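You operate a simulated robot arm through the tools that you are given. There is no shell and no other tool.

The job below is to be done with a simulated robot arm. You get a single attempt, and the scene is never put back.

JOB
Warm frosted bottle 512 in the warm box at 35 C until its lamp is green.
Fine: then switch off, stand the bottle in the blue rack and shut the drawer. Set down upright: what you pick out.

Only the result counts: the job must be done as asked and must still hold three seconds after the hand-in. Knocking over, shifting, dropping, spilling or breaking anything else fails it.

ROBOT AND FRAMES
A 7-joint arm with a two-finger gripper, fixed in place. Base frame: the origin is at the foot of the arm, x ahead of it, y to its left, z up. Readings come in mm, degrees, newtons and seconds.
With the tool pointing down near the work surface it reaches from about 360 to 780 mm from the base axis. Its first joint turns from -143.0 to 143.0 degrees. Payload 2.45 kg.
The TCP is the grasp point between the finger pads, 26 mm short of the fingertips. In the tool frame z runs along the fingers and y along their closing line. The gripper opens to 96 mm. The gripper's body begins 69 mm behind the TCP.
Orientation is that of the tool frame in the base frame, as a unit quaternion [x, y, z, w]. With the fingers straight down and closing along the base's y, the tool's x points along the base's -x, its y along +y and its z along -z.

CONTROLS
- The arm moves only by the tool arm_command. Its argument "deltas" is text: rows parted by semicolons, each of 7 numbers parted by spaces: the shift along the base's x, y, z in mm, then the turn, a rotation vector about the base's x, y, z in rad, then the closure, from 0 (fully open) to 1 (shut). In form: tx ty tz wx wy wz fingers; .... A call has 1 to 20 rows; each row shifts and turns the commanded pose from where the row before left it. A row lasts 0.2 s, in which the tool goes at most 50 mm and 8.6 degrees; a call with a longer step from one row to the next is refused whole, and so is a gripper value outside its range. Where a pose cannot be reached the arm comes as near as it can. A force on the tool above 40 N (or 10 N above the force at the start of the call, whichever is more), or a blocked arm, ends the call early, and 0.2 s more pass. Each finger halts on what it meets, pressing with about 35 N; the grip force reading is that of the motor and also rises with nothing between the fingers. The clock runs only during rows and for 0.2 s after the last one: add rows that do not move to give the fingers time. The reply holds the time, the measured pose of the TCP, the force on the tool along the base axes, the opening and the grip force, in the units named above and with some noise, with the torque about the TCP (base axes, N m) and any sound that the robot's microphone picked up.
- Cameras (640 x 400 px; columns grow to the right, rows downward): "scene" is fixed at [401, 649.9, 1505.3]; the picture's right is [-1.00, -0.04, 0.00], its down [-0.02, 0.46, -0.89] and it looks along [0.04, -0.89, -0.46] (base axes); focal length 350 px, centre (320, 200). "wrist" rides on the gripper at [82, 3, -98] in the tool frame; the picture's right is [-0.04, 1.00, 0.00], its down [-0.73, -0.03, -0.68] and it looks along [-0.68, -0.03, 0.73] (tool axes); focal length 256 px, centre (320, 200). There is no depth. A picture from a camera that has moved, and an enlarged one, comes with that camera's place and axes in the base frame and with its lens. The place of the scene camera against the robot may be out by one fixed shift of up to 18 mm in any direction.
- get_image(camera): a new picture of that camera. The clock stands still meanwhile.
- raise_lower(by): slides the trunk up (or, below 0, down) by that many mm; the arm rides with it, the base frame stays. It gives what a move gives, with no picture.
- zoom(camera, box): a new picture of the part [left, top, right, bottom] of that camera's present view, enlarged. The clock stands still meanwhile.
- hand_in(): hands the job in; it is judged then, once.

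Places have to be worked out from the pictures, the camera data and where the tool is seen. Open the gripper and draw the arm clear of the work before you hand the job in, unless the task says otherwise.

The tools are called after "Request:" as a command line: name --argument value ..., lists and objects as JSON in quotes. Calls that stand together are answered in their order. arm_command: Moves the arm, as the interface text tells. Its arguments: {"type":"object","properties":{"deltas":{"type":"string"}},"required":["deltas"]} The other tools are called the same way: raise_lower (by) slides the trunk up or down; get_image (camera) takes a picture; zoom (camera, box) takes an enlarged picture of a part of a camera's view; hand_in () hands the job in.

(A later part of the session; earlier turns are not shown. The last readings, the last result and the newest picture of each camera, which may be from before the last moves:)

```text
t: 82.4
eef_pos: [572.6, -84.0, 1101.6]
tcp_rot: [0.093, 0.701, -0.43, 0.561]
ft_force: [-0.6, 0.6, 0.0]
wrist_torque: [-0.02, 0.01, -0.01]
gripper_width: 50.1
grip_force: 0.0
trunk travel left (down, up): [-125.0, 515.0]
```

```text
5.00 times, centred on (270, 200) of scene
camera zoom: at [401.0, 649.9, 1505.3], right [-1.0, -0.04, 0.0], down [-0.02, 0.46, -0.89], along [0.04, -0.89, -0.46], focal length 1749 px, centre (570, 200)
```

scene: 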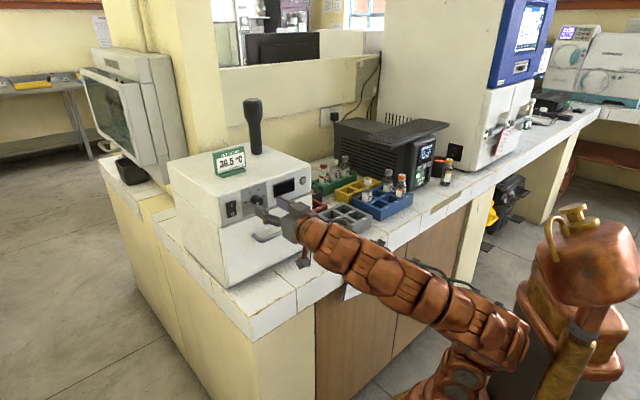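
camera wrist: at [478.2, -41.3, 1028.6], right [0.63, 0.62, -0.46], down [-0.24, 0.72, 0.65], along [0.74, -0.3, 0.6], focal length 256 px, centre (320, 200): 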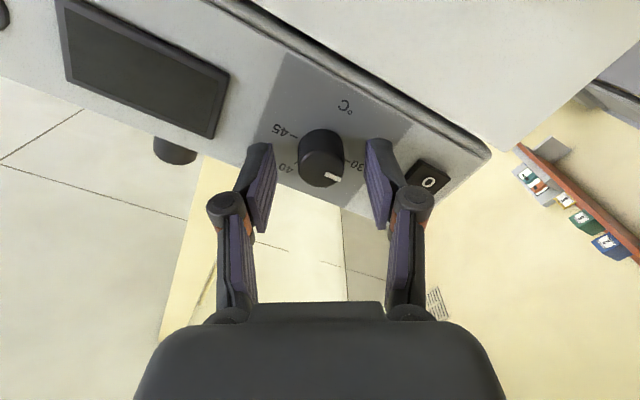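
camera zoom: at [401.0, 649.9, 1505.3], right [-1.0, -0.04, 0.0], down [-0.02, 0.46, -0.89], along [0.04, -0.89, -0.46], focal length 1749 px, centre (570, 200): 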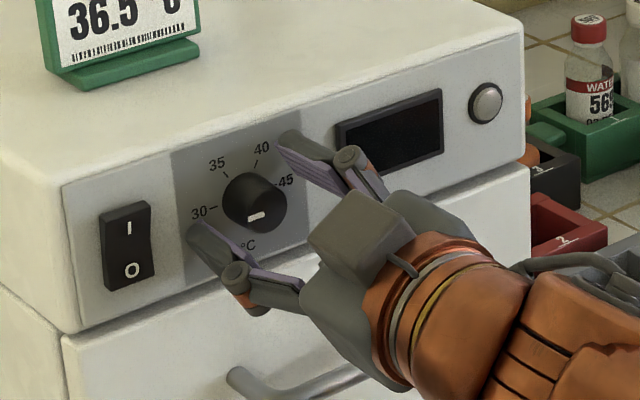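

Fingers straddle the knob. Closing on it.

Request:
arm_command --deltas "1 -1 0 0 0 0 0.6;0 0 0 0 0 0 0.7;0 0 0 0 0 0 0.8;0 0 0 0 0 0 0.85;0 0 0 0 0 0 0.85"

Request:
zoom --camera "scene" --box '[210, 160, 330, 240]'

```text
t: 83.6
eef_pos: [574.3, -84.1, 1099.2]
tcp_rot: [0.094, 0.7, -0.431, 0.561]
ft_force: [3.0, 3.8, -4.9]
wrist_torque: [0.02, -0.1, 0.27]
gripper_width: 25.2
grip_force: 45.2
trunk travel left (down, up): [-125.0, 515.0]
```

```text
5.00 times, centred on (270, 200) of scene
camera zoom: at [401.0, 649.9, 1505.3], right [-1.0, -0.04, 0.0], down [-0.02, 0.46, -0.89], along [0.04, -0.89, -0.46], focal length 1749 px, centre (570, 200)
```

zoom: 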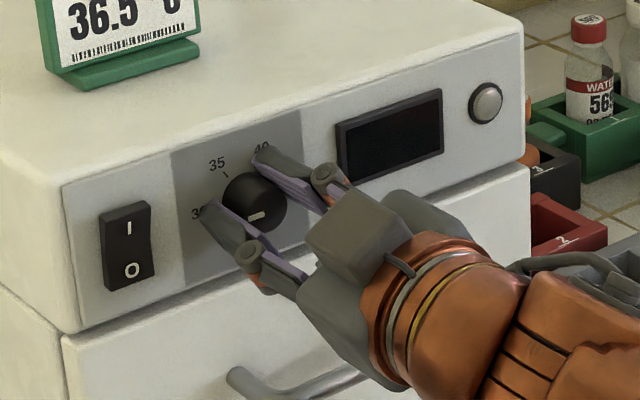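

Gripped at 25 mm. Turning clockwise 60° in 7.5° steps.

Request:
arm_command --deltas "0 0 0 0.0926 -0.0926 0 0.85;0 0 0 0.0926 -0.0926 0 0.85;0 0 0 0.0926 -0.0926 0 0.85;0 0 0 0.0926 -0.0926 0 0.85;0 0 0 0 0 0 0.85"

Request:
zoom --camera "scene" --box '[210, 160, 330, 240]'

Request:
zoom --camera "wrist" --box '[250, 100, 390, 240]'

```text
t: 84.8
eef_pos: [573.2, -84.4, 1102.0]
tcp_rot: [0.273, 0.652, -0.27, 0.653]
ft_force: [-3.7, -2.3, -1.4]
wrist_torque: [0.07, 0.11, -0.25]
gripper_width: 25.1
grip_force: 44.5
trunk travel left (down, up): [-125.0, 515.0]
```

```text
5.00 times, centred on (270, 200) of scene
camera zoom: at [401.0, 649.9, 1505.3], right [-1.0, -0.04, 0.0], down [-0.02, 0.46, -0.89], along [0.04, -0.89, -0.46], focal length 1749 px, centre (570, 200)
```

zoom: 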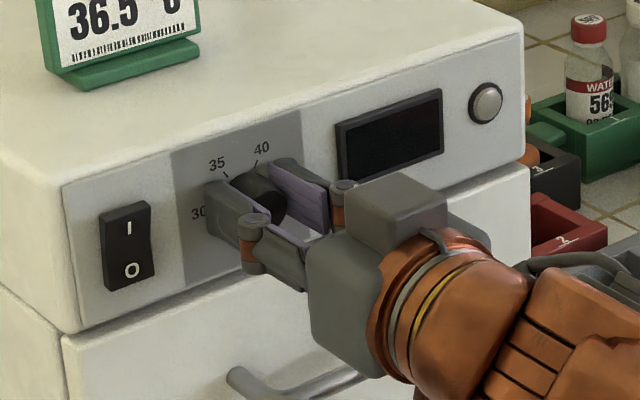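

```text
2.86 times, centred on (320, 170) of wrist
camera zoom: at [507.9, -13.3, 1020.0], right [0.71, 0.7, 0.04], down [-0.5, 0.46, 0.73], along [0.5, -0.54, 0.68], focal length 731 px, centre (320, 286)
```

zoom: 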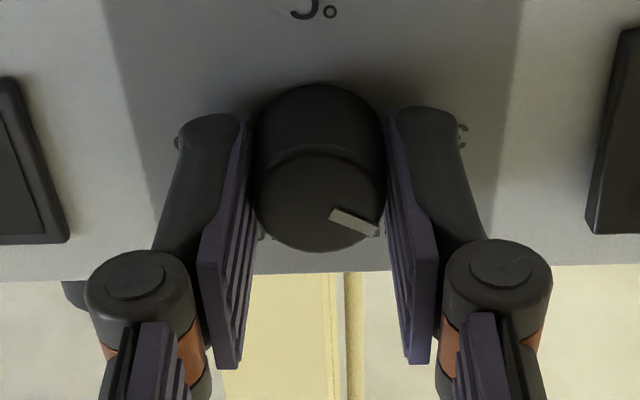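

The pointer has turned ~30° with the grip. Continuing another 30°.

Request:
arm_command --deltas "0 0 0 0.0926 -0.0926 0 0.85;0 0 0 0.0926 -0.0926 0 0.85;0 0 0 0.0926 -0.0926 0 0.85;0 0 0 0.0926 -0.0926 0 0.85;0 0 0 0 0 0 0.85"

Request:
zoom --camera "wrist" --box '[250, 100, 390, 240]'

Request:
zoom --camera "scene" --box '[210, 160, 330, 240]'

```text
t: 86.0
eef_pos: [572.6, -87.0, 1101.6]
tcp_rot: [0.435, 0.559, -0.093, 0.7]
ft_force: [-23.8, -12.8, -5.7]
wrist_torque: [-0.18, -0.1, -1.0]
gripper_width: 25.1
grip_force: 45.4
trunk travel left (down, up): [-125.0, 515.0]
```

```text
2.86 times, centred on (320, 170) of wrist
camera zoom: at [535.5, 14.2, 1032.7], right [0.6, 0.59, 0.54], down [-0.76, 0.2, 0.62], along [0.26, -0.78, 0.57], focal length 731 px, centre (320, 286)
```

zoom: 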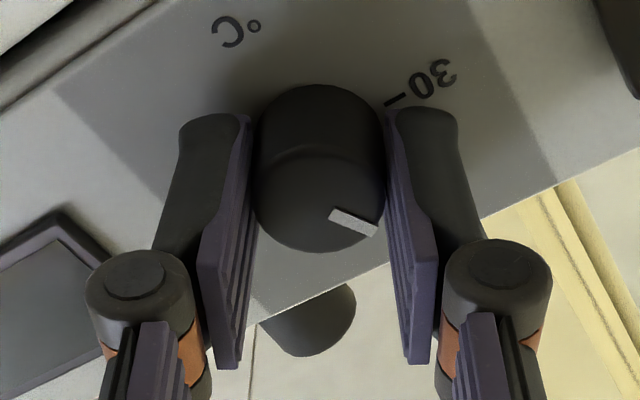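

```text
5.00 times, centred on (270, 200) of scene
camera zoom: at [401.0, 649.9, 1505.3], right [-1.0, -0.04, 0.0], down [-0.02, 0.46, -0.89], along [0.04, -0.89, -0.46], focal length 1749 px, centre (570, 200)
```

zoom: 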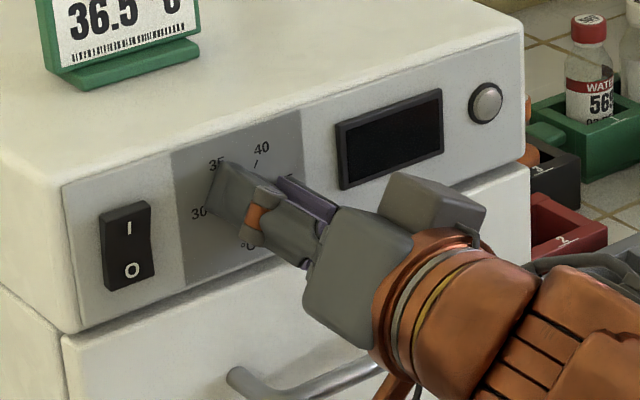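

The pointer turned with the gripper a full ~60°. Releasing and backing off to check the setting.

Request:
arm_command --deltas "0 0 0 0 0 0 0.7;0 0 0 0 0 0 0.55;0 0 0 0 0 0 0.48;0 0 0 0 0 0 0.48;-7 7 0 0 0 0 0.48;-10 10 0 0 0 0 0.48;-15 15 0 0 0 0 0.48;-15 15 0 0 0 0 0.48;0 0 0 0 0 0 0.48"

Request:
zoom --camera "scene" --box '[240, 185, 272, 210]'

Request:
zoom --camera "wrist" --box '[250, 40, 390, 200]'

```text
t: 88.0
eef_pos: [528.3, -37.6, 1102.3]
tcp_rot: [0.432, 0.56, -0.092, 0.701]
ft_force: [-0.1, 1.1, 0.1]
wrist_torque: [0.01, -0.04, 0.0]
gripper_width: 50.0
grip_force: 0.1
trunk travel left (down, up): [-125.0, 515.0]
```

```text
16.00 times, centred on (256, 198) of scene
camera zoom: at [401.0, 649.9, 1505.3], right [-1.0, -0.04, 0.0], down [-0.02, 0.46, -0.89], along [0.04, -0.89, -0.46], focal length 5596 px, centre (1344, 240)
```

zoom: 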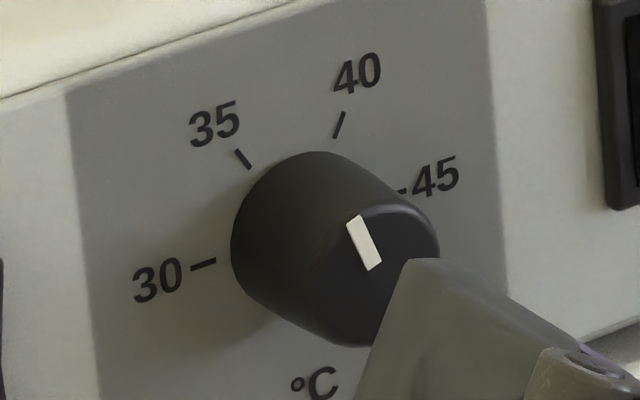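

```text
2.50 times, centred on (320, 120) of wrist
camera zoom: at [489.6, 63.3, 1033.6], right [0.6, 0.59, 0.54], down [-0.76, 0.2, 0.62], along [0.26, -0.78, 0.57], focal length 640 px, centre (320, 400)
```

zoom: 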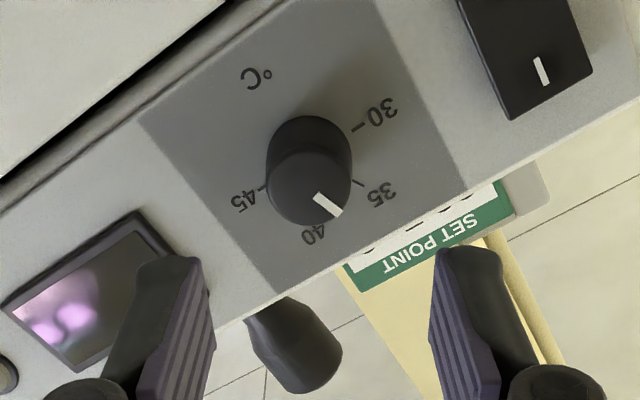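

Request:
zoom --camera "wrist" --box '[295, 75, 355, 135]'

Request:
zoom --camera "scene" --box '[248, 190, 264, 206]'

```text
6.67 times, centred on (325, 105) of wrist
camera zoom: at [489.6, 63.3, 1033.6], right [0.6, 0.59, 0.54], down [-0.76, 0.2, 0.62], along [0.26, -0.78, 0.57], focal length 1707 px, centre (287, 833)
```

zoom: 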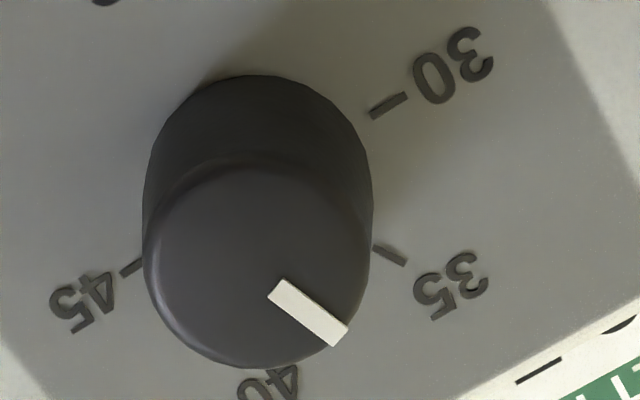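

```text
16.00 times, centred on (256, 198) of scene
camera zoom: at [401.0, 649.9, 1505.3], right [-1.0, -0.04, 0.0], down [-0.02, 0.46, -0.89], along [0.04, -0.89, -0.46], focal length 5596 px, centre (1344, 232)
```

zoom: 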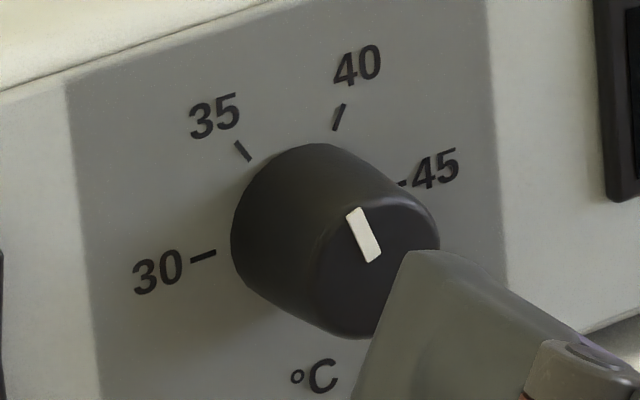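

Both views show the pointer about 12° past the 35 tick (lateral load dragged it on release). I'll recentre on the knob (shift ≈(-1.5,-1.5,-2.9)), regrip, and turn back ~12°.

Request:
arm_command --deltas "-1.5 -1.5 -2.9 0 0 0 0.48;10 -10 0 0 0 0 0.48;10 -10 0 0 0 0 0.48;10 -10 0 0 0 0 0.48;8 -8 0 0 0 0 0.55;8 -8 0 0 0 0 0.6;0 0 0 0 0 0 0.6"

Request:
zoom --camera "wrist" --box '[250, 100, 390, 240]'

```text
t: 89.6
eef_pos: [573.0, -84.4, 1098.6]
tcp_rot: [0.432, 0.56, -0.091, 0.701]
ft_force: [1.3, 1.0, 0.0]
wrist_torque: [-0.04, 0.01, 0.01]
gripper_width: 38.2
grip_force: 0.1
trunk travel left (down, up): [-125.0, 515.0]
```

```text
2.86 times, centred on (320, 170) of wrist
camera zoom: at [534.7, 16.1, 1029.5], right [0.6, 0.59, 0.54], down [-0.76, 0.2, 0.62], along [0.26, -0.78, 0.57], focal length 731 px, centre (320, 286)
```

zoom: 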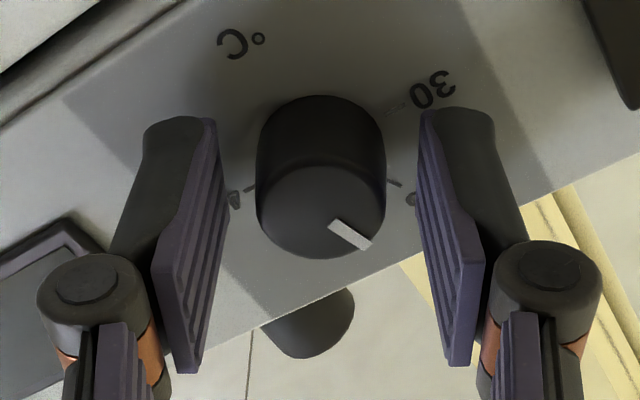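

The pointer did move during the last release. The knob is now centred between the fingers; closing and checking force and angle before turning back.

Request:
arm_command --deltas "0 0 0 0 0 0 0.68;0 0 0 0 0 0 0.75;0 0 0 0 0 0 0.8;0 0 0 0 0 0 0.8"

Request:
zoom --camera "wrist" --box '[250, 100, 390, 240]'

```text
t: 90.6
eef_pos: [572.5, -84.2, 1098.0]
tcp_rot: [0.432, 0.56, -0.092, 0.701]
ft_force: [3.3, -0.2, 3.2]
wrist_torque: [-0.09, -0.06, 0.07]
gripper_width: 25.1
grip_force: 45.3
trunk travel left (down, up): [-125.0, 515.0]
```

```text
2.86 times, centred on (320, 170) of wrist
camera zoom: at [534.8, 16.2, 1029.6], right [0.6, 0.59, 0.54], down [-0.76, 0.2, 0.62], along [0.26, -0.78, 0.57], focal length 731 px, centre (320, 286)
```

zoom: 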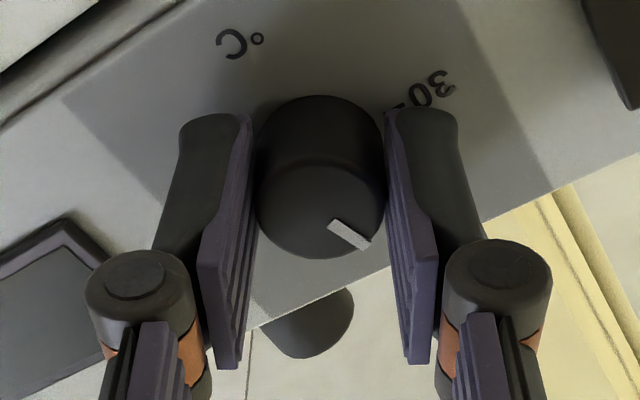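

Forces are small and the angle is unchanged. Turning back 12°.

Request:
arm_command --deltas "0 0 0 -0.037 0.037 0 0.8;0 0 0 -0.037 0.037 0 0.8;0 0 0 -0.037 0.037 0 0.8;0 0 0 -0.037 0.037 0 0.8;0 0 0 0 0 0 0.8"

Request:
zoom --camera "wrist" --box '[250, 100, 390, 240]'

```text
t: 91.8
eef_pos: [572.7, -84.0, 1098.3]
tcp_rot: [0.371, 0.603, -0.165, 0.687]
ft_force: [3.1, 0.4, 5.7]
wrist_torque: [0.01, 0.04, 0.15]
gripper_width: 25.0
grip_force: 45.1
trunk travel left (down, up): [-125.0, 515.0]
```

```text
2.86 times, centred on (320, 170) of wrist
camera zoom: at [524.0, 5.5, 1021.9], right [0.66, 0.66, 0.35], down [-0.66, 0.3, 0.69], along [0.35, -0.69, 0.64], focal length 731 px, centre (320, 286)
```

zoom: 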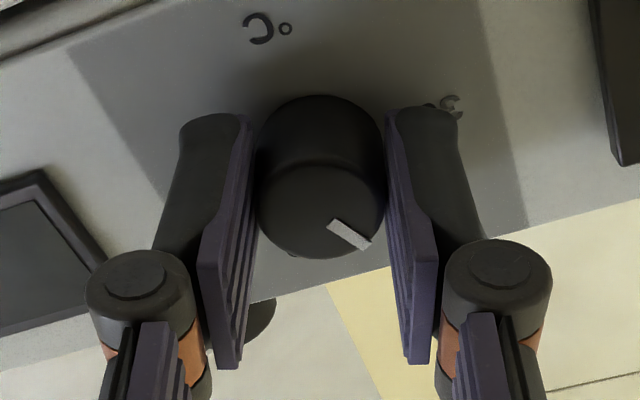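

Knob followed, forces small. Opening and backing off to verify.

Request:
arm_command --deltas "0 0 0.4 0 0 0 0.8;0 0 0 0 0 0 0.72;0 0 0 0 0 0 0.65;0 0 0 0 0 0 0.55;0 0 0 0 0 0 0.48;0 0 0 0 0 0 0.48;-7 7 0 0 0 0 0.48;-12 12 0 0 0 0 0.48;-15 15 0 0 0 0 0.48;-15 15 0 0 0 0 0.48;0 0 0 0 0 0 0.48"

Request:
zoom --camera "wrist" --box '[290, 65, 360, 135]'

Request:
zoom --camera "scene" --box '[248, 190, 264, 206]'

```text
t: 94.2
eef_pos: [522.7, -35.5, 1097.3]
tcp_rot: [0.372, 0.602, -0.165, 0.687]
ft_force: [0.1, 0.5, 0.3]
wrist_torque: [0.01, 0.0, -0.01]
gripper_width: 49.8
grip_force: 0.0
trunk travel left (down, up): [-125.0, 515.0]
```

```text
5.71 times, centred on (325, 100) of wrist
camera zoom: at [473.9, 54.4, 1020.8], right [0.66, 0.66, 0.35], down [-0.66, 0.3, 0.69], along [0.35, -0.69, 0.64], focal length 1463 px, centre (291, 771)
```

zoom: 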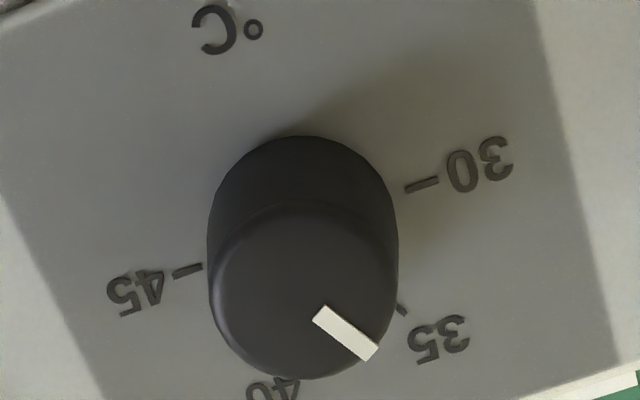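

```text
16.00 times, centred on (256, 198) of scene
camera zoom: at [401.0, 649.9, 1505.3], right [-1.0, -0.04, 0.0], down [-0.02, 0.46, -0.89], along [0.04, -0.89, -0.46], focal length 5596 px, centre (1344, 232)
```

zoom: 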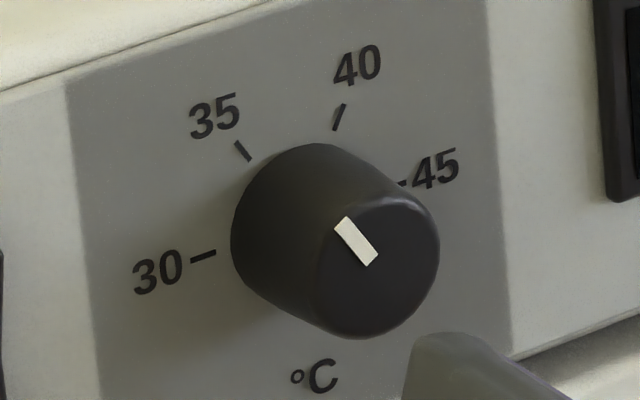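

Both views agree: pointer at 35 (±1°). Now lining up closed fingers with the "I" half of the switch at about e=411, z≈1115.

Request:
arm_command --deltas "11.75 11.75 4.7 -0.0555 0.0555 0 0.7;11.75 11.75 4.7 -0.0555 0.0555 0 1;11.75 11.75 4.7 -0.0555 0.0555 0 1;11.75 11.75 4.7 -0.0555 0.0555 0 1;0 0 0 0 0 0 1;0 0 0 0 0 0 1"

Request:
get_image --camera "wrist"

Request:
zoom --camera "scene" --box '[200, 160, 320, 240]'

```text
t: 95.6
eef_pos: [569.9, 10.6, 1116.9]
tcp_rot: [0.272, 0.653, -0.27, 0.654]
ft_force: [0.2, -0.7, 0.7]
wrist_torque: [0.01, 0.0, 0.03]
gripper_width: 0.0
grip_force: 28.5
trunk travel left (down, up): [-125.0, 515.0]
```

```text
taken
camera wrist: at [504.1, 83.8, 1035.3], right [0.71, 0.7, 0.04], down [-0.5, 0.46, 0.73], along [0.5, -0.54, 0.68], focal length 256 px, centre (320, 200)
```

wrist: 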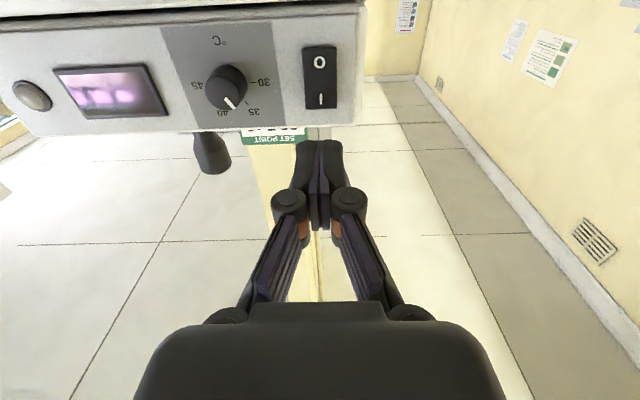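

```text
5.00 times, centred on (260, 200) of scene
camera zoom: at [401.0, 649.9, 1505.3], right [-1.0, -0.04, 0.0], down [-0.02, 0.46, -0.89], along [0.04, -0.89, -0.46], focal length 1749 px, centre (620, 200)
```

zoom: 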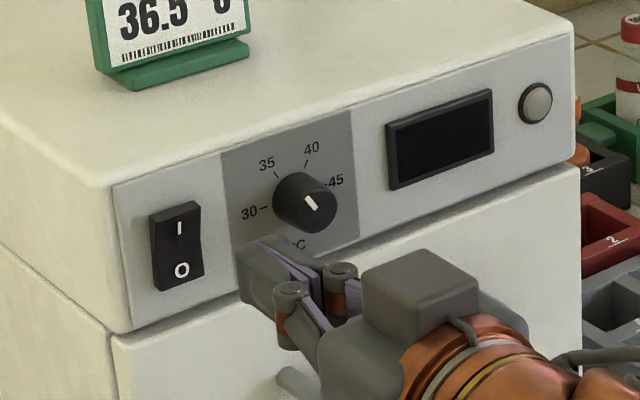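

Switch aligned. Advancing to just short of the rocker, then pressing in small steps.

Request:
arm_command --deltas "10 -10 0 0 0 0 1;10 -10 0 0 0 0 1;10 -10 0 0 0 0 1;8 -8 0 0 0 0 1;3 -3 0 0 0 0 1;0 0 0 0 0 0 1"

Request:
get_image --camera "wrist"

Request:
zoom --camera "scene" --box '[210, 170, 290, 230]'

```text
t: 97.0
eef_pos: [610.8, -29.2, 1118.1]
tcp_rot: [0.273, 0.652, -0.271, 0.653]
ft_force: [-0.3, -0.4, 0.0]
wrist_torque: [-0.02, 0.02, 0.0]
gripper_width: 0.1
grip_force: 28.3
trunk travel left (down, up): [-125.0, 515.0]
```

```text
taken
camera wrist: at [544.8, 42.8, 1036.2], right [0.71, 0.7, 0.04], down [-0.5, 0.46, 0.73], along [0.5, -0.54, 0.68], focal length 256 px, centre (320, 200)
```

wrist: 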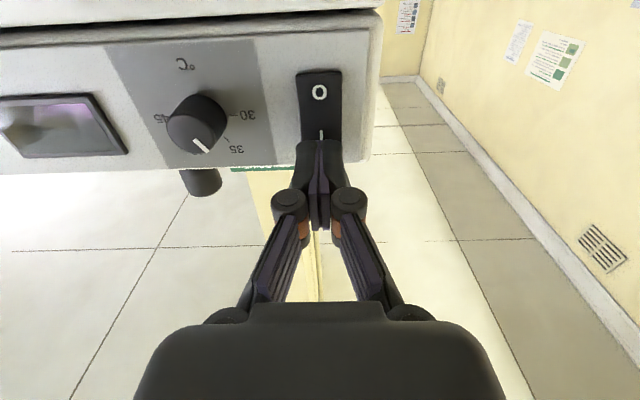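

```text
6.67 times, centred on (250, 200) of scene
camera zoom: at [401.0, 649.9, 1505.3], right [-1.0, -0.04, 0.0], down [-0.02, 0.46, -0.89], along [0.04, -0.89, -0.46], focal length 2332 px, centre (787, 200)
```

zoom: 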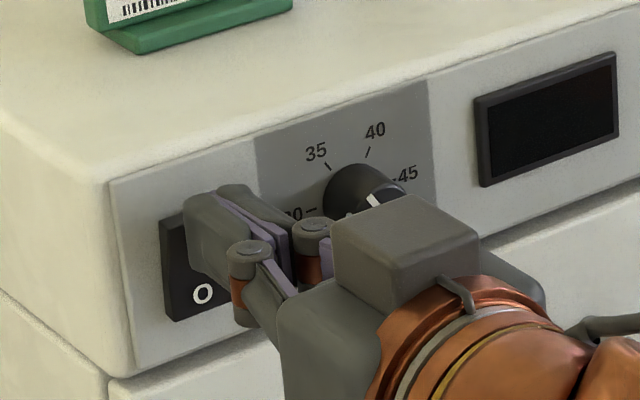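

Request:
arm_command --deltas "1.4 -1.4 0 0 0 0 1;1.4 -1.4 0 0 0 0 1;1.4 -1.4 0 0 0 0 1;1.4 -1.4 0 0 0 0 1;0 0 0 0 0 0 1"

Request:
arm_command --deltas "1.4 -1.4 0 0 0 0 1;1.4 -1.4 0 0 0 0 1;0 0 0 0 0 0 1"

Request:
zoom --camera "scene" --box '[210, 160, 330, 230]'

```text
t: 98.2
eef_pos: [616.3, -36.1, 1118.6]
tcp_rot: [0.273, 0.652, -0.271, 0.653]
ft_force: [-0.5, 0.8, 0.0]
wrist_torque: [-0.01, -0.01, 0.02]
gripper_width: 0.0
grip_force: 28.4
trunk travel left (down, up): [-125.0, 515.0]
```

```text
t: 99.0
eef_pos: [618.4, -38.0, 1117.7]
tcp_rot: [0.272, 0.653, -0.27, 0.654]
ft_force: [-12.5, 6.0, -2.8]
wrist_torque: [0.09, 0.22, -0.09]
gripper_width: 6.1
grip_force: 28.8
trunk travel left (down, up): [-125.0, 515.0]
```

```text
5.33 times, centred on (270, 195) of scene
camera zoom: at [401.0, 649.9, 1505.3], right [-1.0, -0.04, 0.0], down [-0.02, 0.46, -0.89], along [0.04, -0.89, -0.46], focal length 1865 px, centre (587, 227)
```

zoom: 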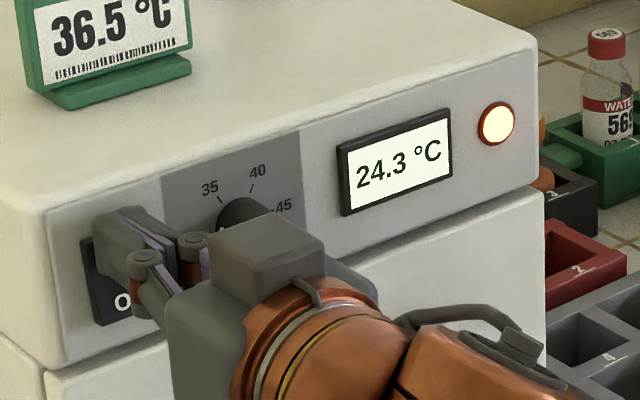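

The box is on: display 24.3 °C, lamp amber/white. Backing off and waiting.

Request:
arm_command --deltas "-5 5 0 0 0 0 1;-10 10 0 0 0 0 1;-12 12 0 0 0 0 1;-12 12 0 0 0 0 1;0 0 0 0 0 0 1;0 0 0 0 0 0 1;0 0 0 0 0 0 1;0 0 0 0 0 0 1;0 0 0 0 0 0 1;0 0 0 0 0 0 1;0 0 0 0 0 0 1;0 0 0 0 0 0 1;0 0 0 0 0 0 1;0 0 0 0 0 0 1"

Request:
zoom --camera "scene" --box '[210, 160, 330, 230]'

```text
t: 102.0
eef_pos: [579.8, 0.2, 1116.1]
tcp_rot: [0.273, 0.652, -0.271, 0.653]
ft_force: [0.6, 0.5, -0.1]
wrist_torque: [-0.01, 0.01, 0.01]
gripper_width: 0.2
grip_force: 28.3
trunk travel left (down, up): [-125.0, 515.0]
```

```text
5.33 times, centred on (270, 195) of scene
camera zoom: at [401.0, 649.9, 1505.3], right [-1.0, -0.04, 0.0], down [-0.02, 0.46, -0.89], along [0.04, -0.89, -0.46], focal length 1865 px, centre (587, 227)
```

zoom: 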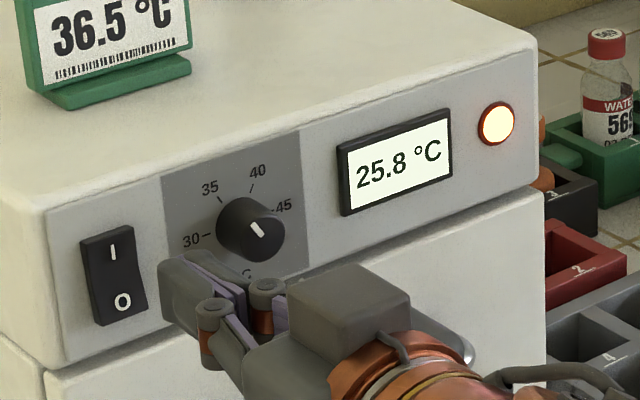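

Warming at about 0.5 °C/s. Waiting with still rows.

Request:
arm_command --deltas "0 0 0 0 0 0 1;0 0 0 0 0 0 1;0 0 0 0 0 0 1;0 0 0 0 0 0 1;0 0 0 0 0 0 1;0 0 0 0 0 0 1;0 0 0 0 0 0 1;0 0 0 0 0 0 1;0 0 0 0 0 0 1;0 0 0 0 0 0 1;0 0 0 0 0 0 1;0 0 0 0 0 0 1;0 0 0 0 0 0 1;0 0 0 0 0 0 1;0 0 0 0 0 0 1;0 0 0 0 0 0 1;0 0 0 0 0 0 1;0 0 0 0 0 0 1;0 0 0 0 0 0 1;0 0 0 0 0 0 1"

Request:
arm_command --deltas "0 0 0 0 0 0 1;0 0 0 0 0 0 1;0 0 0 0 0 0 1;0 0 0 0 0 0 1;0 0 0 0 0 0 1;0 0 0 0 0 0 1;0 0 0 0 0 0 1;0 0 0 0 0 0 1;0 0 0 0 0 0 1;0 0 0 0 0 0 1;0 0 0 0 0 0 1;0 0 0 0 0 0 1;0 0 0 0 0 0 1;0 0 0 0 0 0 1;0 0 0 0 0 0 1;0 0 0 0 0 0 1;0 0 0 0 0 0 1;0 0 0 0 0 0 1;0 0 0 0 0 0 1;0 0 0 0 0 0 1"

Request:
arm_command --deltas "0 0 0 0 0 0 1;0 0 0 0 0 0 1;0 0 0 0 0 0 1;0 0 0 0 0 0 1;0 0 0 0 0 0 1;0 0 0 0 0 0 1;0 0 0 0 0 0 1;0 0 0 0 0 0 1;0 0 0 0 0 0 1;0 0 0 0 0 0 1;0 0 0 0 0 0 1;0 0 0 0 0 0 1;0 0 0 0 0 0 1;0 0 0 0 0 0 1;0 0 0 0 0 0 1;0 0 0 0 0 0 1;0 0 0 0 0 0 1;0 0 0 0 0 0 1;0 0 0 0 0 0 1;0 0 0 0 0 0 1"

Request:
zoom --camera "scene" --box '[210, 160, 330, 230]'

```text
t: 106.2
eef_pos: [579.8, 0.9, 1116.6]
tcp_rot: [0.273, 0.652, -0.27, 0.653]
ft_force: [-0.5, -0.7, -0.2]
wrist_torque: [0.02, -0.03, 0.01]
gripper_width: 0.0
grip_force: 28.0
trunk travel left (down, up): [-125.0, 515.0]
```

```text
t: 110.4
eef_pos: [581.0, 0.6, 1117.1]
tcp_rot: [0.274, 0.652, -0.271, 0.653]
ft_force: [-0.9, 0.9, -0.4]
wrist_torque: [0.02, -0.01, 0.02]
gripper_width: 0.1
grip_force: 28.7
trunk travel left (down, up): [-125.0, 515.0]
```

```text
t: 114.6
eef_pos: [581.6, -1.0, 1117.1]
tcp_rot: [0.272, 0.653, -0.269, 0.654]
ft_force: [0.2, 0.2, -0.6]
wrist_torque: [0.0, -0.03, 0.01]
gripper_width: 0.0
grip_force: 28.3
trunk travel left (down, up): [-125.0, 515.0]
```

```text
5.33 times, centred on (270, 195) of scene
camera zoom: at [401.0, 649.9, 1505.3], right [-1.0, -0.04, 0.0], down [-0.02, 0.46, -0.89], along [0.04, -0.89, -0.46], focal length 1865 px, centre (587, 227)
```

zoom: 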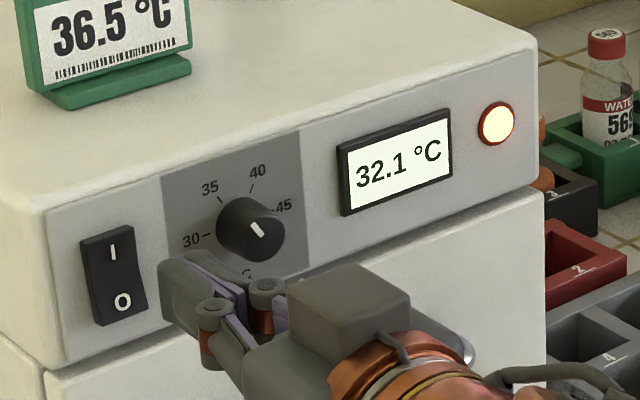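

32.1 °C and still amber. Waiting further.

Request:
arm_command --deltas "0 0 0 0 0 0 1;0 0 0 0 0 0 1;0 0 0 0 0 0 1;0 0 0 0 0 0 1;0 0 0 0 0 0 1;0 0 0 0 0 0 1;0 0 0 0 0 0 1;0 0 0 0 0 0 1;0 0 0 0 0 0 1;0 0 0 0 0 0 1;0 0 0 0 0 0 1;0 0 0 0 0 0 1;0 0 0 0 0 0 1;0 0 0 0 0 0 1;0 0 0 0 0 0 1;0 0 0 0 0 0 1;0 0 0 0 0 0 1;0 0 0 0 0 0 1;0 0 0 0 0 0 1;0 0 0 0 0 0 1"

Request:
arm_command --deltas "0 0 0 0 0 0 1;0 0 0 0 0 0 1;0 0 0 0 0 0 1;0 0 0 0 0 0 1;0 0 0 0 0 0 1;0 0 0 0 0 0 1;0 0 0 0 0 0 1;0 0 0 0 0 0 1;0 0 0 0 0 0 1;0 0 0 0 0 0 1"

Request:
zoom --camera "scene" --box '[210, 160, 330, 230]'

```text
t: 118.8
eef_pos: [580.7, 0.1, 1117.0]
tcp_rot: [0.272, 0.653, -0.271, 0.653]
ft_force: [1.0, -0.6, 0.1]
wrist_torque: [0.02, 0.02, 0.0]
gripper_width: 0.3
grip_force: 28.8
trunk travel left (down, up): [-125.0, 515.0]
```

```text
t: 121.0
eef_pos: [581.8, 0.1, 1117.4]
tcp_rot: [0.274, 0.652, -0.271, 0.653]
ft_force: [1.0, 0.1, -0.2]
wrist_torque: [0.02, 0.0, -0.04]
gripper_width: 0.1
grip_force: 28.5
trunk travel left (down, up): [-125.0, 515.0]
```

```text
5.33 times, centred on (270, 195) of scene
camera zoom: at [401.0, 649.9, 1505.3], right [-1.0, -0.04, 0.0], down [-0.02, 0.46, -0.89], along [0.04, -0.89, -0.46], focal length 1865 px, centre (587, 227)
```

zoom: 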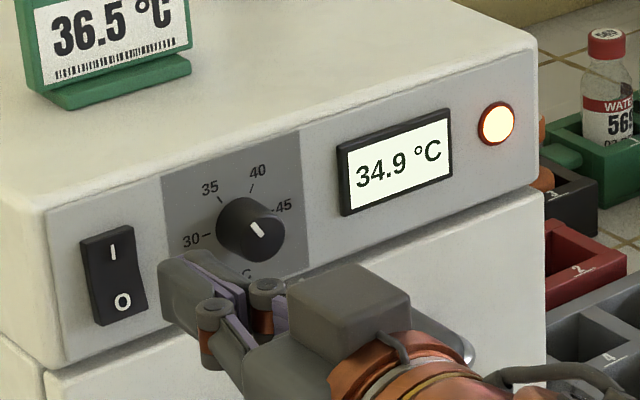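

34.9 °C, lamp still amber. Waiting more for the lamp.

Request:
arm_command --deltas "0 0 0 0 0 0 1;0 0 0 0 0 0 1;0 0 0 0 0 0 1;0 0 0 0 0 0 1;0 0 0 0 0 0 1;0 0 0 0 0 0 1;0 0 0 0 0 0 1;0 0 0 0 0 0 1;0 0 0 0 0 0 1;0 0 0 0 0 0 1;0 0 0 0 0 0 1;0 0 0 0 0 0 1;0 0 0 0 0 0 1;0 0 0 0 0 0 1;0 0 0 0 0 0 1;0 0 0 0 0 0 1;0 0 0 0 0 0 1;0 0 0 0 0 0 1;0 0 0 0 0 0 1;0 0 0 0 0 0 1"

Request:
zoom --camera "scene" --box '[210, 160, 330, 230]'

```text
t: 125.2
eef_pos: [581.4, -0.1, 1116.2]
tcp_rot: [0.273, 0.652, -0.271, 0.653]
ft_force: [-0.2, -0.3, 0.6]
wrist_torque: [0.0, -0.03, -0.03]
gripper_width: 0.3
grip_force: 28.7
trunk travel left (down, up): [-125.0, 515.0]
```

```text
5.33 times, centred on (270, 195) of scene
camera zoom: at [401.0, 649.9, 1505.3], right [-1.0, -0.04, 0.0], down [-0.02, 0.46, -0.89], along [0.04, -0.89, -0.46], focal length 1865 px, centre (587, 227)
```

zoom: 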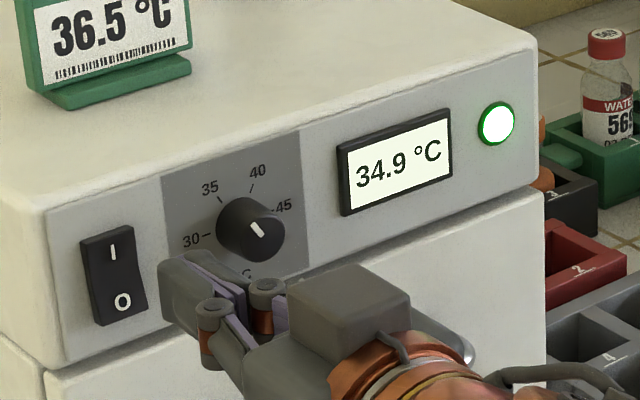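

The lamp is green at 34.9 °C. Moving down to the "O" half and pressing it.

Request:
arm_command --deltas "0 0 -16 0 0 0 1;0 0 -16 0 0 0 1;10 -10 0 0 0 0 1;10 -10 0 0 0 0 1;7 -7 0 0 0 0 1;0 0 0 0 0 0 1"

Request:
get_image --camera "wrist"

Request:
arm_command --deltas "1.4 -1.4 0 0 0 0 1;1.4 -1.4 0 0 0 0 1;1.4 -1.4 0 0 0 0 1;1.4 -1.4 0 0 0 0 1;0 0 0 0 0 0 1"

Request:
zoom --camera "scene" --box '[210, 160, 330, 230]'

```text
t: 126.6
eef_pos: [606.7, -26.7, 1086.0]
tcp_rot: [0.272, 0.653, -0.27, 0.653]
ft_force: [-0.3, -0.3, 0.7]
wrist_torque: [-0.02, -0.03, -0.01]
gripper_width: 0.0
grip_force: 28.8
trunk travel left (down, up): [-125.0, 515.0]
```

```text
taken
camera wrist: at [540.9, 45.3, 1003.9], right [0.71, 0.7, 0.04], down [-0.5, 0.46, 0.73], along [0.5, -0.54, 0.68], focal length 256 px, centre (320, 200)
```

wrist: 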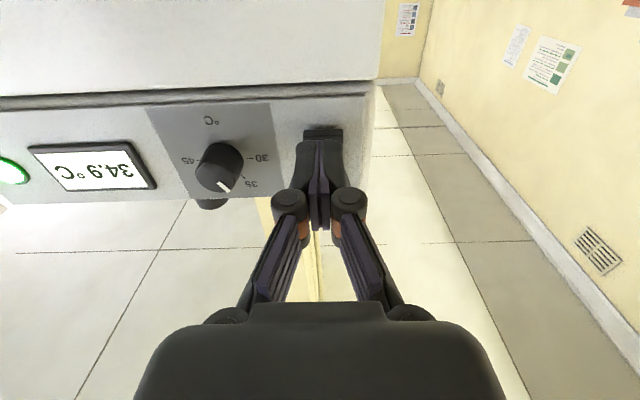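

```text
t: 127.8
eef_pos: [613.8, -32.6, 1086.3]
tcp_rot: [0.272, 0.653, -0.27, 0.653]
ft_force: [0.1, -0.4, -0.9]
wrist_torque: [-0.03, 0.0, 0.02]
gripper_width: 0.0
grip_force: 28.9
trunk travel left (down, up): [-125.0, 515.0]
```

```text
5.33 times, centred on (270, 195) of scene
camera zoom: at [401.0, 649.9, 1505.3], right [-1.0, -0.04, 0.0], down [-0.02, 0.46, -0.89], along [0.04, -0.89, -0.46], focal length 1865 px, centre (587, 227)
```

zoom: 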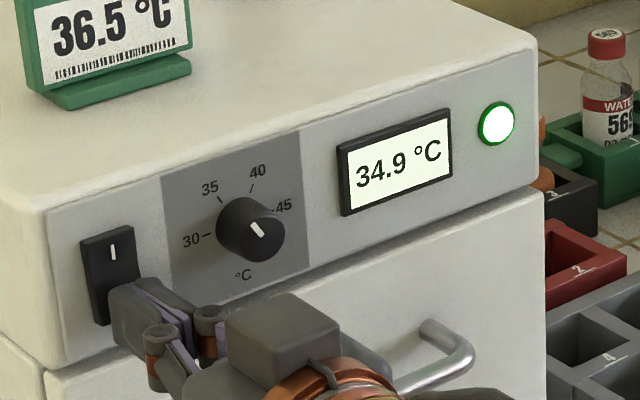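

Request:
arm_command --deltas "1.4 -1.4 0 0 0 0 1;1.4 -1.4 0 0 0 0 1;1.4 -1.4 0 0 0 0 1;0 0 0 0 0 0 1"

Request:
zoom --camera "scene" --box '[210, 160, 330, 230]'

```text
t: 128.8
eef_pos: [617.8, -36.2, 1084.6]
tcp_rot: [0.273, 0.652, -0.27, 0.653]
ft_force: [0.1, 0.6, 0.2]
wrist_torque: [0.02, -0.05, 0.01]
gripper_width: 0.1
grip_force: 28.6
trunk travel left (down, up): [-125.0, 515.0]
```

```text
5.33 times, centred on (270, 195) of scene
camera zoom: at [401.0, 649.9, 1505.3], right [-1.0, -0.04, 0.0], down [-0.02, 0.46, -0.89], along [0.04, -0.89, -0.46], focal length 1865 px, centre (587, 227)
```

zoom: 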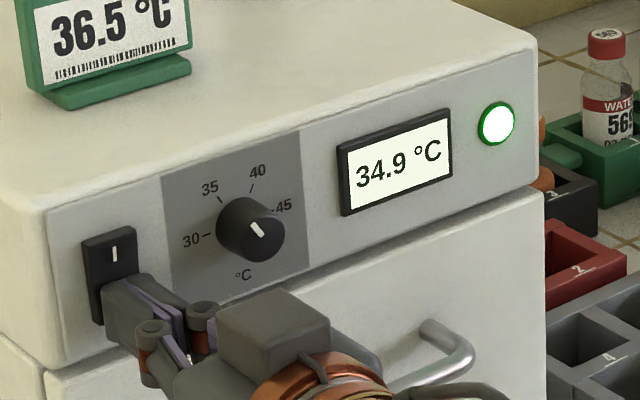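

Request:
arm_command --deltas "1.4 -1.4 0 0 0 0 1;1.4 -1.4 0 0 0 0 1;0 0 0 0 0 0 1"

Request:
zoom --camera "scene" --box '[210, 160, 330, 230]'

```text
t: 129.5
eef_pos: [618.5, -36.6, 1085.8]
tcp_rot: [0.272, 0.652, -0.268, 0.655]
ft_force: [-27.9, 17.0, -13.5]
wrist_torque: [0.05, -0.03, -0.17]
gripper_width: 6.2
grip_force: 28.7
trunk travel left (down, up): [-125.0, 515.0]
stopped in row 3: the force on the tool passed its limit at 45 N (the readings are from after the stop); the commanded pose is now the measured one
```

```text
5.33 times, centred on (270, 195) of scene
camera zoom: at [401.0, 649.9, 1505.3], right [-1.0, -0.04, 0.0], down [-0.02, 0.46, -0.89], along [0.04, -0.89, -0.46], focal length 1865 px, centre (587, 227)
```

zoom: 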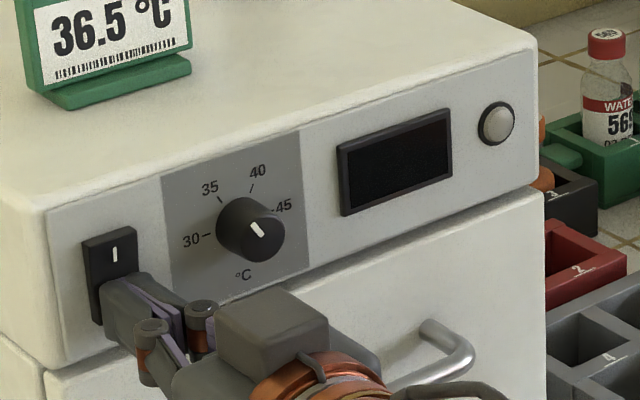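

Switched off: display and lamp are dark. Backing off and retracing to free space, returning the tool to vertical.

Request:
arm_command --deltas "-7 7 0 0 0 0 1;-10 10 0 0 0 0 1;-14 14 0 0 0 0 1;-14 14 0 0 0 0 1;-13.7 22.7 1.5 0 0 0 1;-13.7 22.7 1.5 0 0 0 1;-13.7 22.7 1.5 0 0 0 1;-13.7 22.7 1.5 0 0 0 1;-13.7 22.7 1.5 0 0 0 1;-13.7 22.7 1.5 0 0 0 1;-13.7 22.7 1.5 0 0 0 1;0 0 0 0 0 0 1"

Request:
arm_command --deltas "0 0 -25 0.0793 0.0793 0 1;0 0 -25 0.0793 0.0793 0 1;0 0 -25 0.0793 0.0793 0 1;0 0 -25 0.0793 0.0793 0 1;0 0 -20 0.0793 0.0793 0 1;0 0 -20 0.0793 0.0793 0 1;0 0 -20 0.0793 0.0793 0 1;0 0 -20 0.0793 0.0793 0 1;0 0 -20 0.0793 0.0793 0 1;0 0 -20 0.0793 0.0793 0 1;0 0 -20 0.0793 0.0793 0 1;0 0 -15 0.0793 0.0793 0 1;0 0 -15 0.0793 0.0793 0 1;0 0 -15 0.0793 0.0793 0 1;0 0 0 0 0 0 1"

Request:
raise_lower --by 450

Request:
get_image --camera "scene"

```text
t: 132.1
eef_pos: [477.7, 167.1, 1097.4]
tcp_rot: [0.273, 0.653, -0.271, 0.653]
ft_force: [-0.3, 0.1, -0.8]
wrist_torque: [0.02, 0.01, -0.04]
gripper_width: 0.0
grip_force: 28.3
trunk travel left (down, up): [-125.0, 515.0]
```

```text
t: 135.3
eef_pos: [479.7, 165.6, 811.6]
tcp_rot: [0.384, 0.923, -0.002, -0.001]
ft_force: [-0.7, 0.3, 0.5]
wrist_torque: [0.03, -0.04, -0.02]
gripper_width: 0.0
grip_force: 28.0
trunk travel left (down, up): [-125.0, 515.0]
```

```text
refused: 450 is not a number from -400 to 400
```

```text
taken
```

scene: 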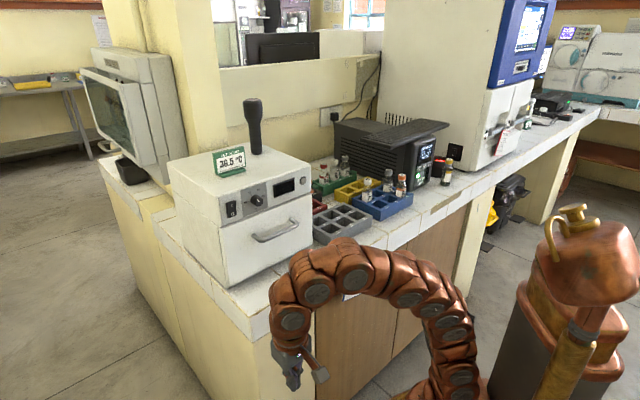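

Tool vertical again; the trunk command is limited to 400 mm, so I raise it in two strokes.

Request:
raise_lower --by 250

Request:
raise_lower --by 200

Request:
get_image --camera "scene"

```text
t: 137.9
eef_pos: [477.8, 166.0, 1060.5]
tcp_rot: [0.385, 0.923, -0.002, 0.0]
ft_force: [0.3, 0.5, -0.6]
wrist_torque: [0.01, -0.01, 0.0]
gripper_width: 0.1
grip_force: 28.9
trunk travel left (down, up): [-375.0, 265.0]
```

```text
t: 140.0
eef_pos: [479.8, 165.5, 1260.2]
tcp_rot: [0.384, 0.923, -0.002, 0.0]
ft_force: [0.1, -0.6, -0.5]
wrist_torque: [0.01, 0.01, 0.0]
gripper_width: 0.0
grip_force: 28.7
trunk travel left (down, up): [-575.0, 65.0]
```

```text
taken
```

scene: 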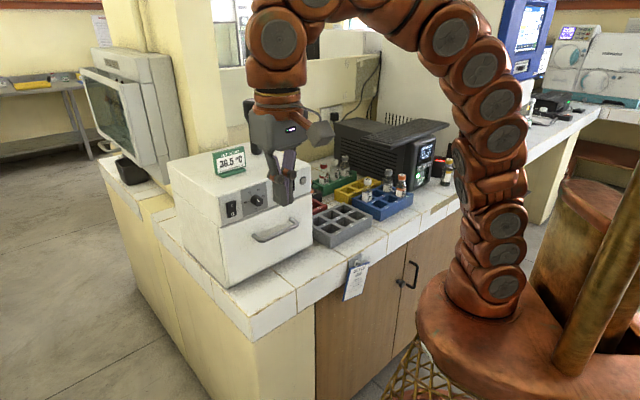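

Repeating the known handle grasp: rotate +90°, tilt 45°, go to pre-grasp.

Request:
arm_command --deltas "-7.7 -17.7 0.5 0 0 0.1309 0.9;-7.7 -17.7 0.5 0 0 0.1309 0.8;-7.7 -17.7 0.5 0 0 0.1309 0.73;-7.7 -17.7 0.5 0 0 0.1309 0.73;-7.7 -17.7 0.5 0 0 0.1309 0.73;-7.7 -17.7 0.5 0 0 0.1309 0.73;-7.7 -17.7 0.5 0 0 0.1309 0.73;-7.7 -17.7 0.5 0 0 0.1309 0.73;-7.7 -17.7 0.5 0 0 0.1309 0.73;-7.7 -17.7 0.5 0 0 0.1309 0.73;-7.7 -17.7 0.5 0 0 0.1309 0.73;-7.7 -17.7 0.5 0 0 0.1309 0.73;0 0 0 0 0 0 0.73"

Request:
arm_command --deltas "0 0 0 -0.0793 -0.0793 0 0.73;0 0 0 -0.0793 -0.0793 0 0.73;0 0 0 -0.0793 -0.0793 0 0.73;0 0 0 -0.0793 -0.0793 0 0.73;0 0 0 -0.0793 -0.0793 0 0.73;0 0 0 -0.0793 -0.0793 0 0.73;0 0 0 -0.0793 -0.0793 0 0.73;0 0 0 0 0 0 0.73"

```text
t: 142.8
eef_pos: [386.6, -45.4, 1266.6]
tcp_rot: [-0.382, 0.924, -0.002, 0.002]
ft_force: [0.9, -1.3, 0.4]
wrist_torque: [-0.01, 0.05, -0.05]
gripper_width: 26.0
grip_force: 0.0
trunk travel left (down, up): [-575.0, 65.0]
```

```text
t: 144.6
eef_pos: [386.6, -47.3, 1267.5]
tcp_rot: [-0.35, 0.854, -0.354, 0.148]
ft_force: [-0.4, -0.3, 0.2]
wrist_torque: [0.0, 0.02, 0.0]
gripper_width: 25.9
grip_force: 0.1
trunk travel left (down, up): [-575.0, 65.0]
```

Request:
arm_command --deltas "13.6 -2.8 -26 0 0 0 0.73;13.6 -2.8 -26 0 0 0 0.73;13.6 -2.8 -26 0 0 0 0.73;13.6 -2.8 -26 0 0 0 0.73;13.6 -2.8 -26 0 0 0 0.73;13.6 -2.8 -26 0 0 0 0.73;13.6 -2.8 -26 0 0 0 0.73;13.6 -2.8 -26 0 0 0 0.73;0 0 0 0 0 0 0.73"

Request:
get_image --camera "wrist"

```text
t: 146.6
eef_pos: [496.2, -68.7, 1057.6]
tcp_rot: [-0.353, 0.854, -0.354, 0.148]
ft_force: [-0.2, 0.1, -0.7]
wrist_torque: [-0.01, -0.03, -0.02]
gripper_width: 25.9
grip_force: 0.1
trunk travel left (down, up): [-575.0, 65.0]
```

```text
taken
camera wrist: at [387.4, -76.1, 1124.2], right [-0.47, 0.53, -0.71], down [0.19, 0.84, 0.5], along [0.86, 0.1, -0.5], focal length 256 px, centre (320, 200)
```

wrist: 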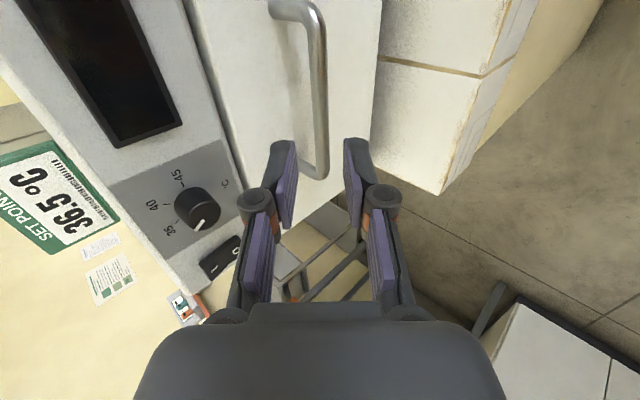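

Same view as before; advancing onto the bar and gripping.

Request:
arm_command --deltas "9 -9.5 -12.8 0 0 0 0.73;9 -9.5 -12.8 0 0 0 0.73;9 -9.5 -12.8 0 0 0 0.73;4.6 -4.9 -6.5 0 0 0 0.73;4.6 -4.9 -6.3 0 0 0 0.73;0 0 0 0 0 0 0.73"

Request:
arm_command --deltas "0 0 0 0 0 0 0.9;0 0 0 0 0 0 1;0 0 0 0 0 0 1;0 0 0 0 0 0 1"

Request:
get_image --camera "wrist"

```text
t: 148.0
eef_pos: [531.1, -108.5, 1008.1]
tcp_rot: [-0.352, 0.854, -0.353, 0.147]
ft_force: [-0.3, 1.7, 0.6]
wrist_torque: [-0.04, -0.04, 0.0]
gripper_width: 25.9
grip_force: 0.1
trunk travel left (down, up): [-575.0, 65.0]
```

```text
t: 149.0
eef_pos: [531.5, -107.5, 1006.3]
tcp_rot: [-0.352, 0.854, -0.354, 0.147]
ft_force: [-8.1, 7.7, -17.1]
wrist_torque: [-0.09, 0.33, 0.67]
gripper_width: 11.0
grip_force: 38.0
trunk travel left (down, up): [-575.0, 65.0]
```

```text
taken
camera wrist: at [423.1, -113.9, 1073.0], right [-0.47, 0.53, -0.71], down [0.19, 0.84, 0.5], along [0.86, 0.1, -0.5], focal length 256 px, centre (320, 200)
```

wrist: 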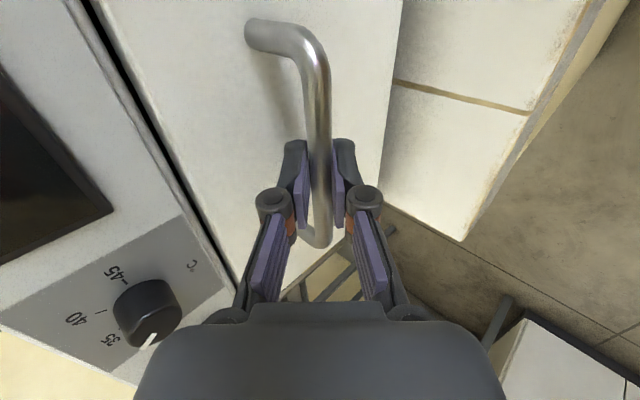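

Gripped. Pulling slowly (25 mm/s) with the bottle inside, about 58 mm.

Request:
arm_command --deltas "0 0 -1 0 0 0 1;-1 1 0 0 0 0 1;-2 2 0 0 0 0 1;-3.5 3.5 0 0 0 0 1;-3.5 3.5 0 0 0 0 1;-3.5 3.5 0 0 0 0 1;-3.5 3.5 0 0 0 0 1;-3.5 3.5 0 0 0 0 1;-3.5 3.5 0 0 0 0 1;-3.5 3.5 0 0 0 0 1;-3.5 3.5 0 0 0 0 1;-3.5 3.5 0 0 0 0 1;-3.5 3.5 0 0 0 0 1;-2 2 0 0 0 0 1;-1 1 0 0 0 0 1;0 0 0 0 0 0 1"

Request:
zoom --camera "scene" --box '[180, 150, 340, 270]'

```text
t: 152.4
eef_pos: [491.0, -65.8, 1007.0]
tcp_rot: [-0.352, 0.854, -0.353, 0.148]
ft_force: [-3.7, -3.5, 2.5]
wrist_torque: [-0.37, 0.32, 0.51]
gripper_width: 10.9
grip_force: 38.7
trunk travel left (down, up): [-575.0, 65.0]
```

```text
3.33 times, centred on (260, 210) of scene
camera zoom: at [401.0, 649.9, 1505.3], right [-1.0, -0.04, 0.0], down [-0.02, 0.46, -0.89], along [0.04, -0.89, -0.46], focal length 1166 px, centre (520, 167)
```

zoom: 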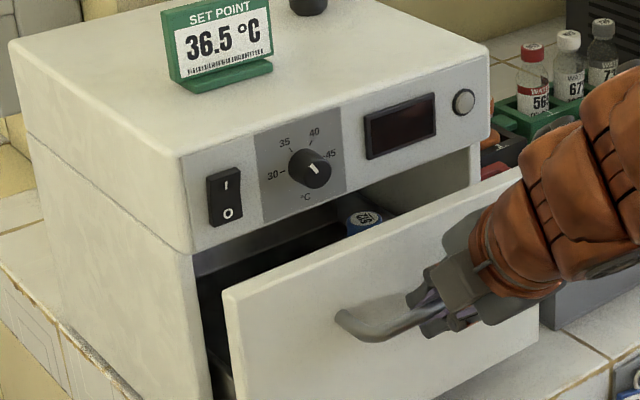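

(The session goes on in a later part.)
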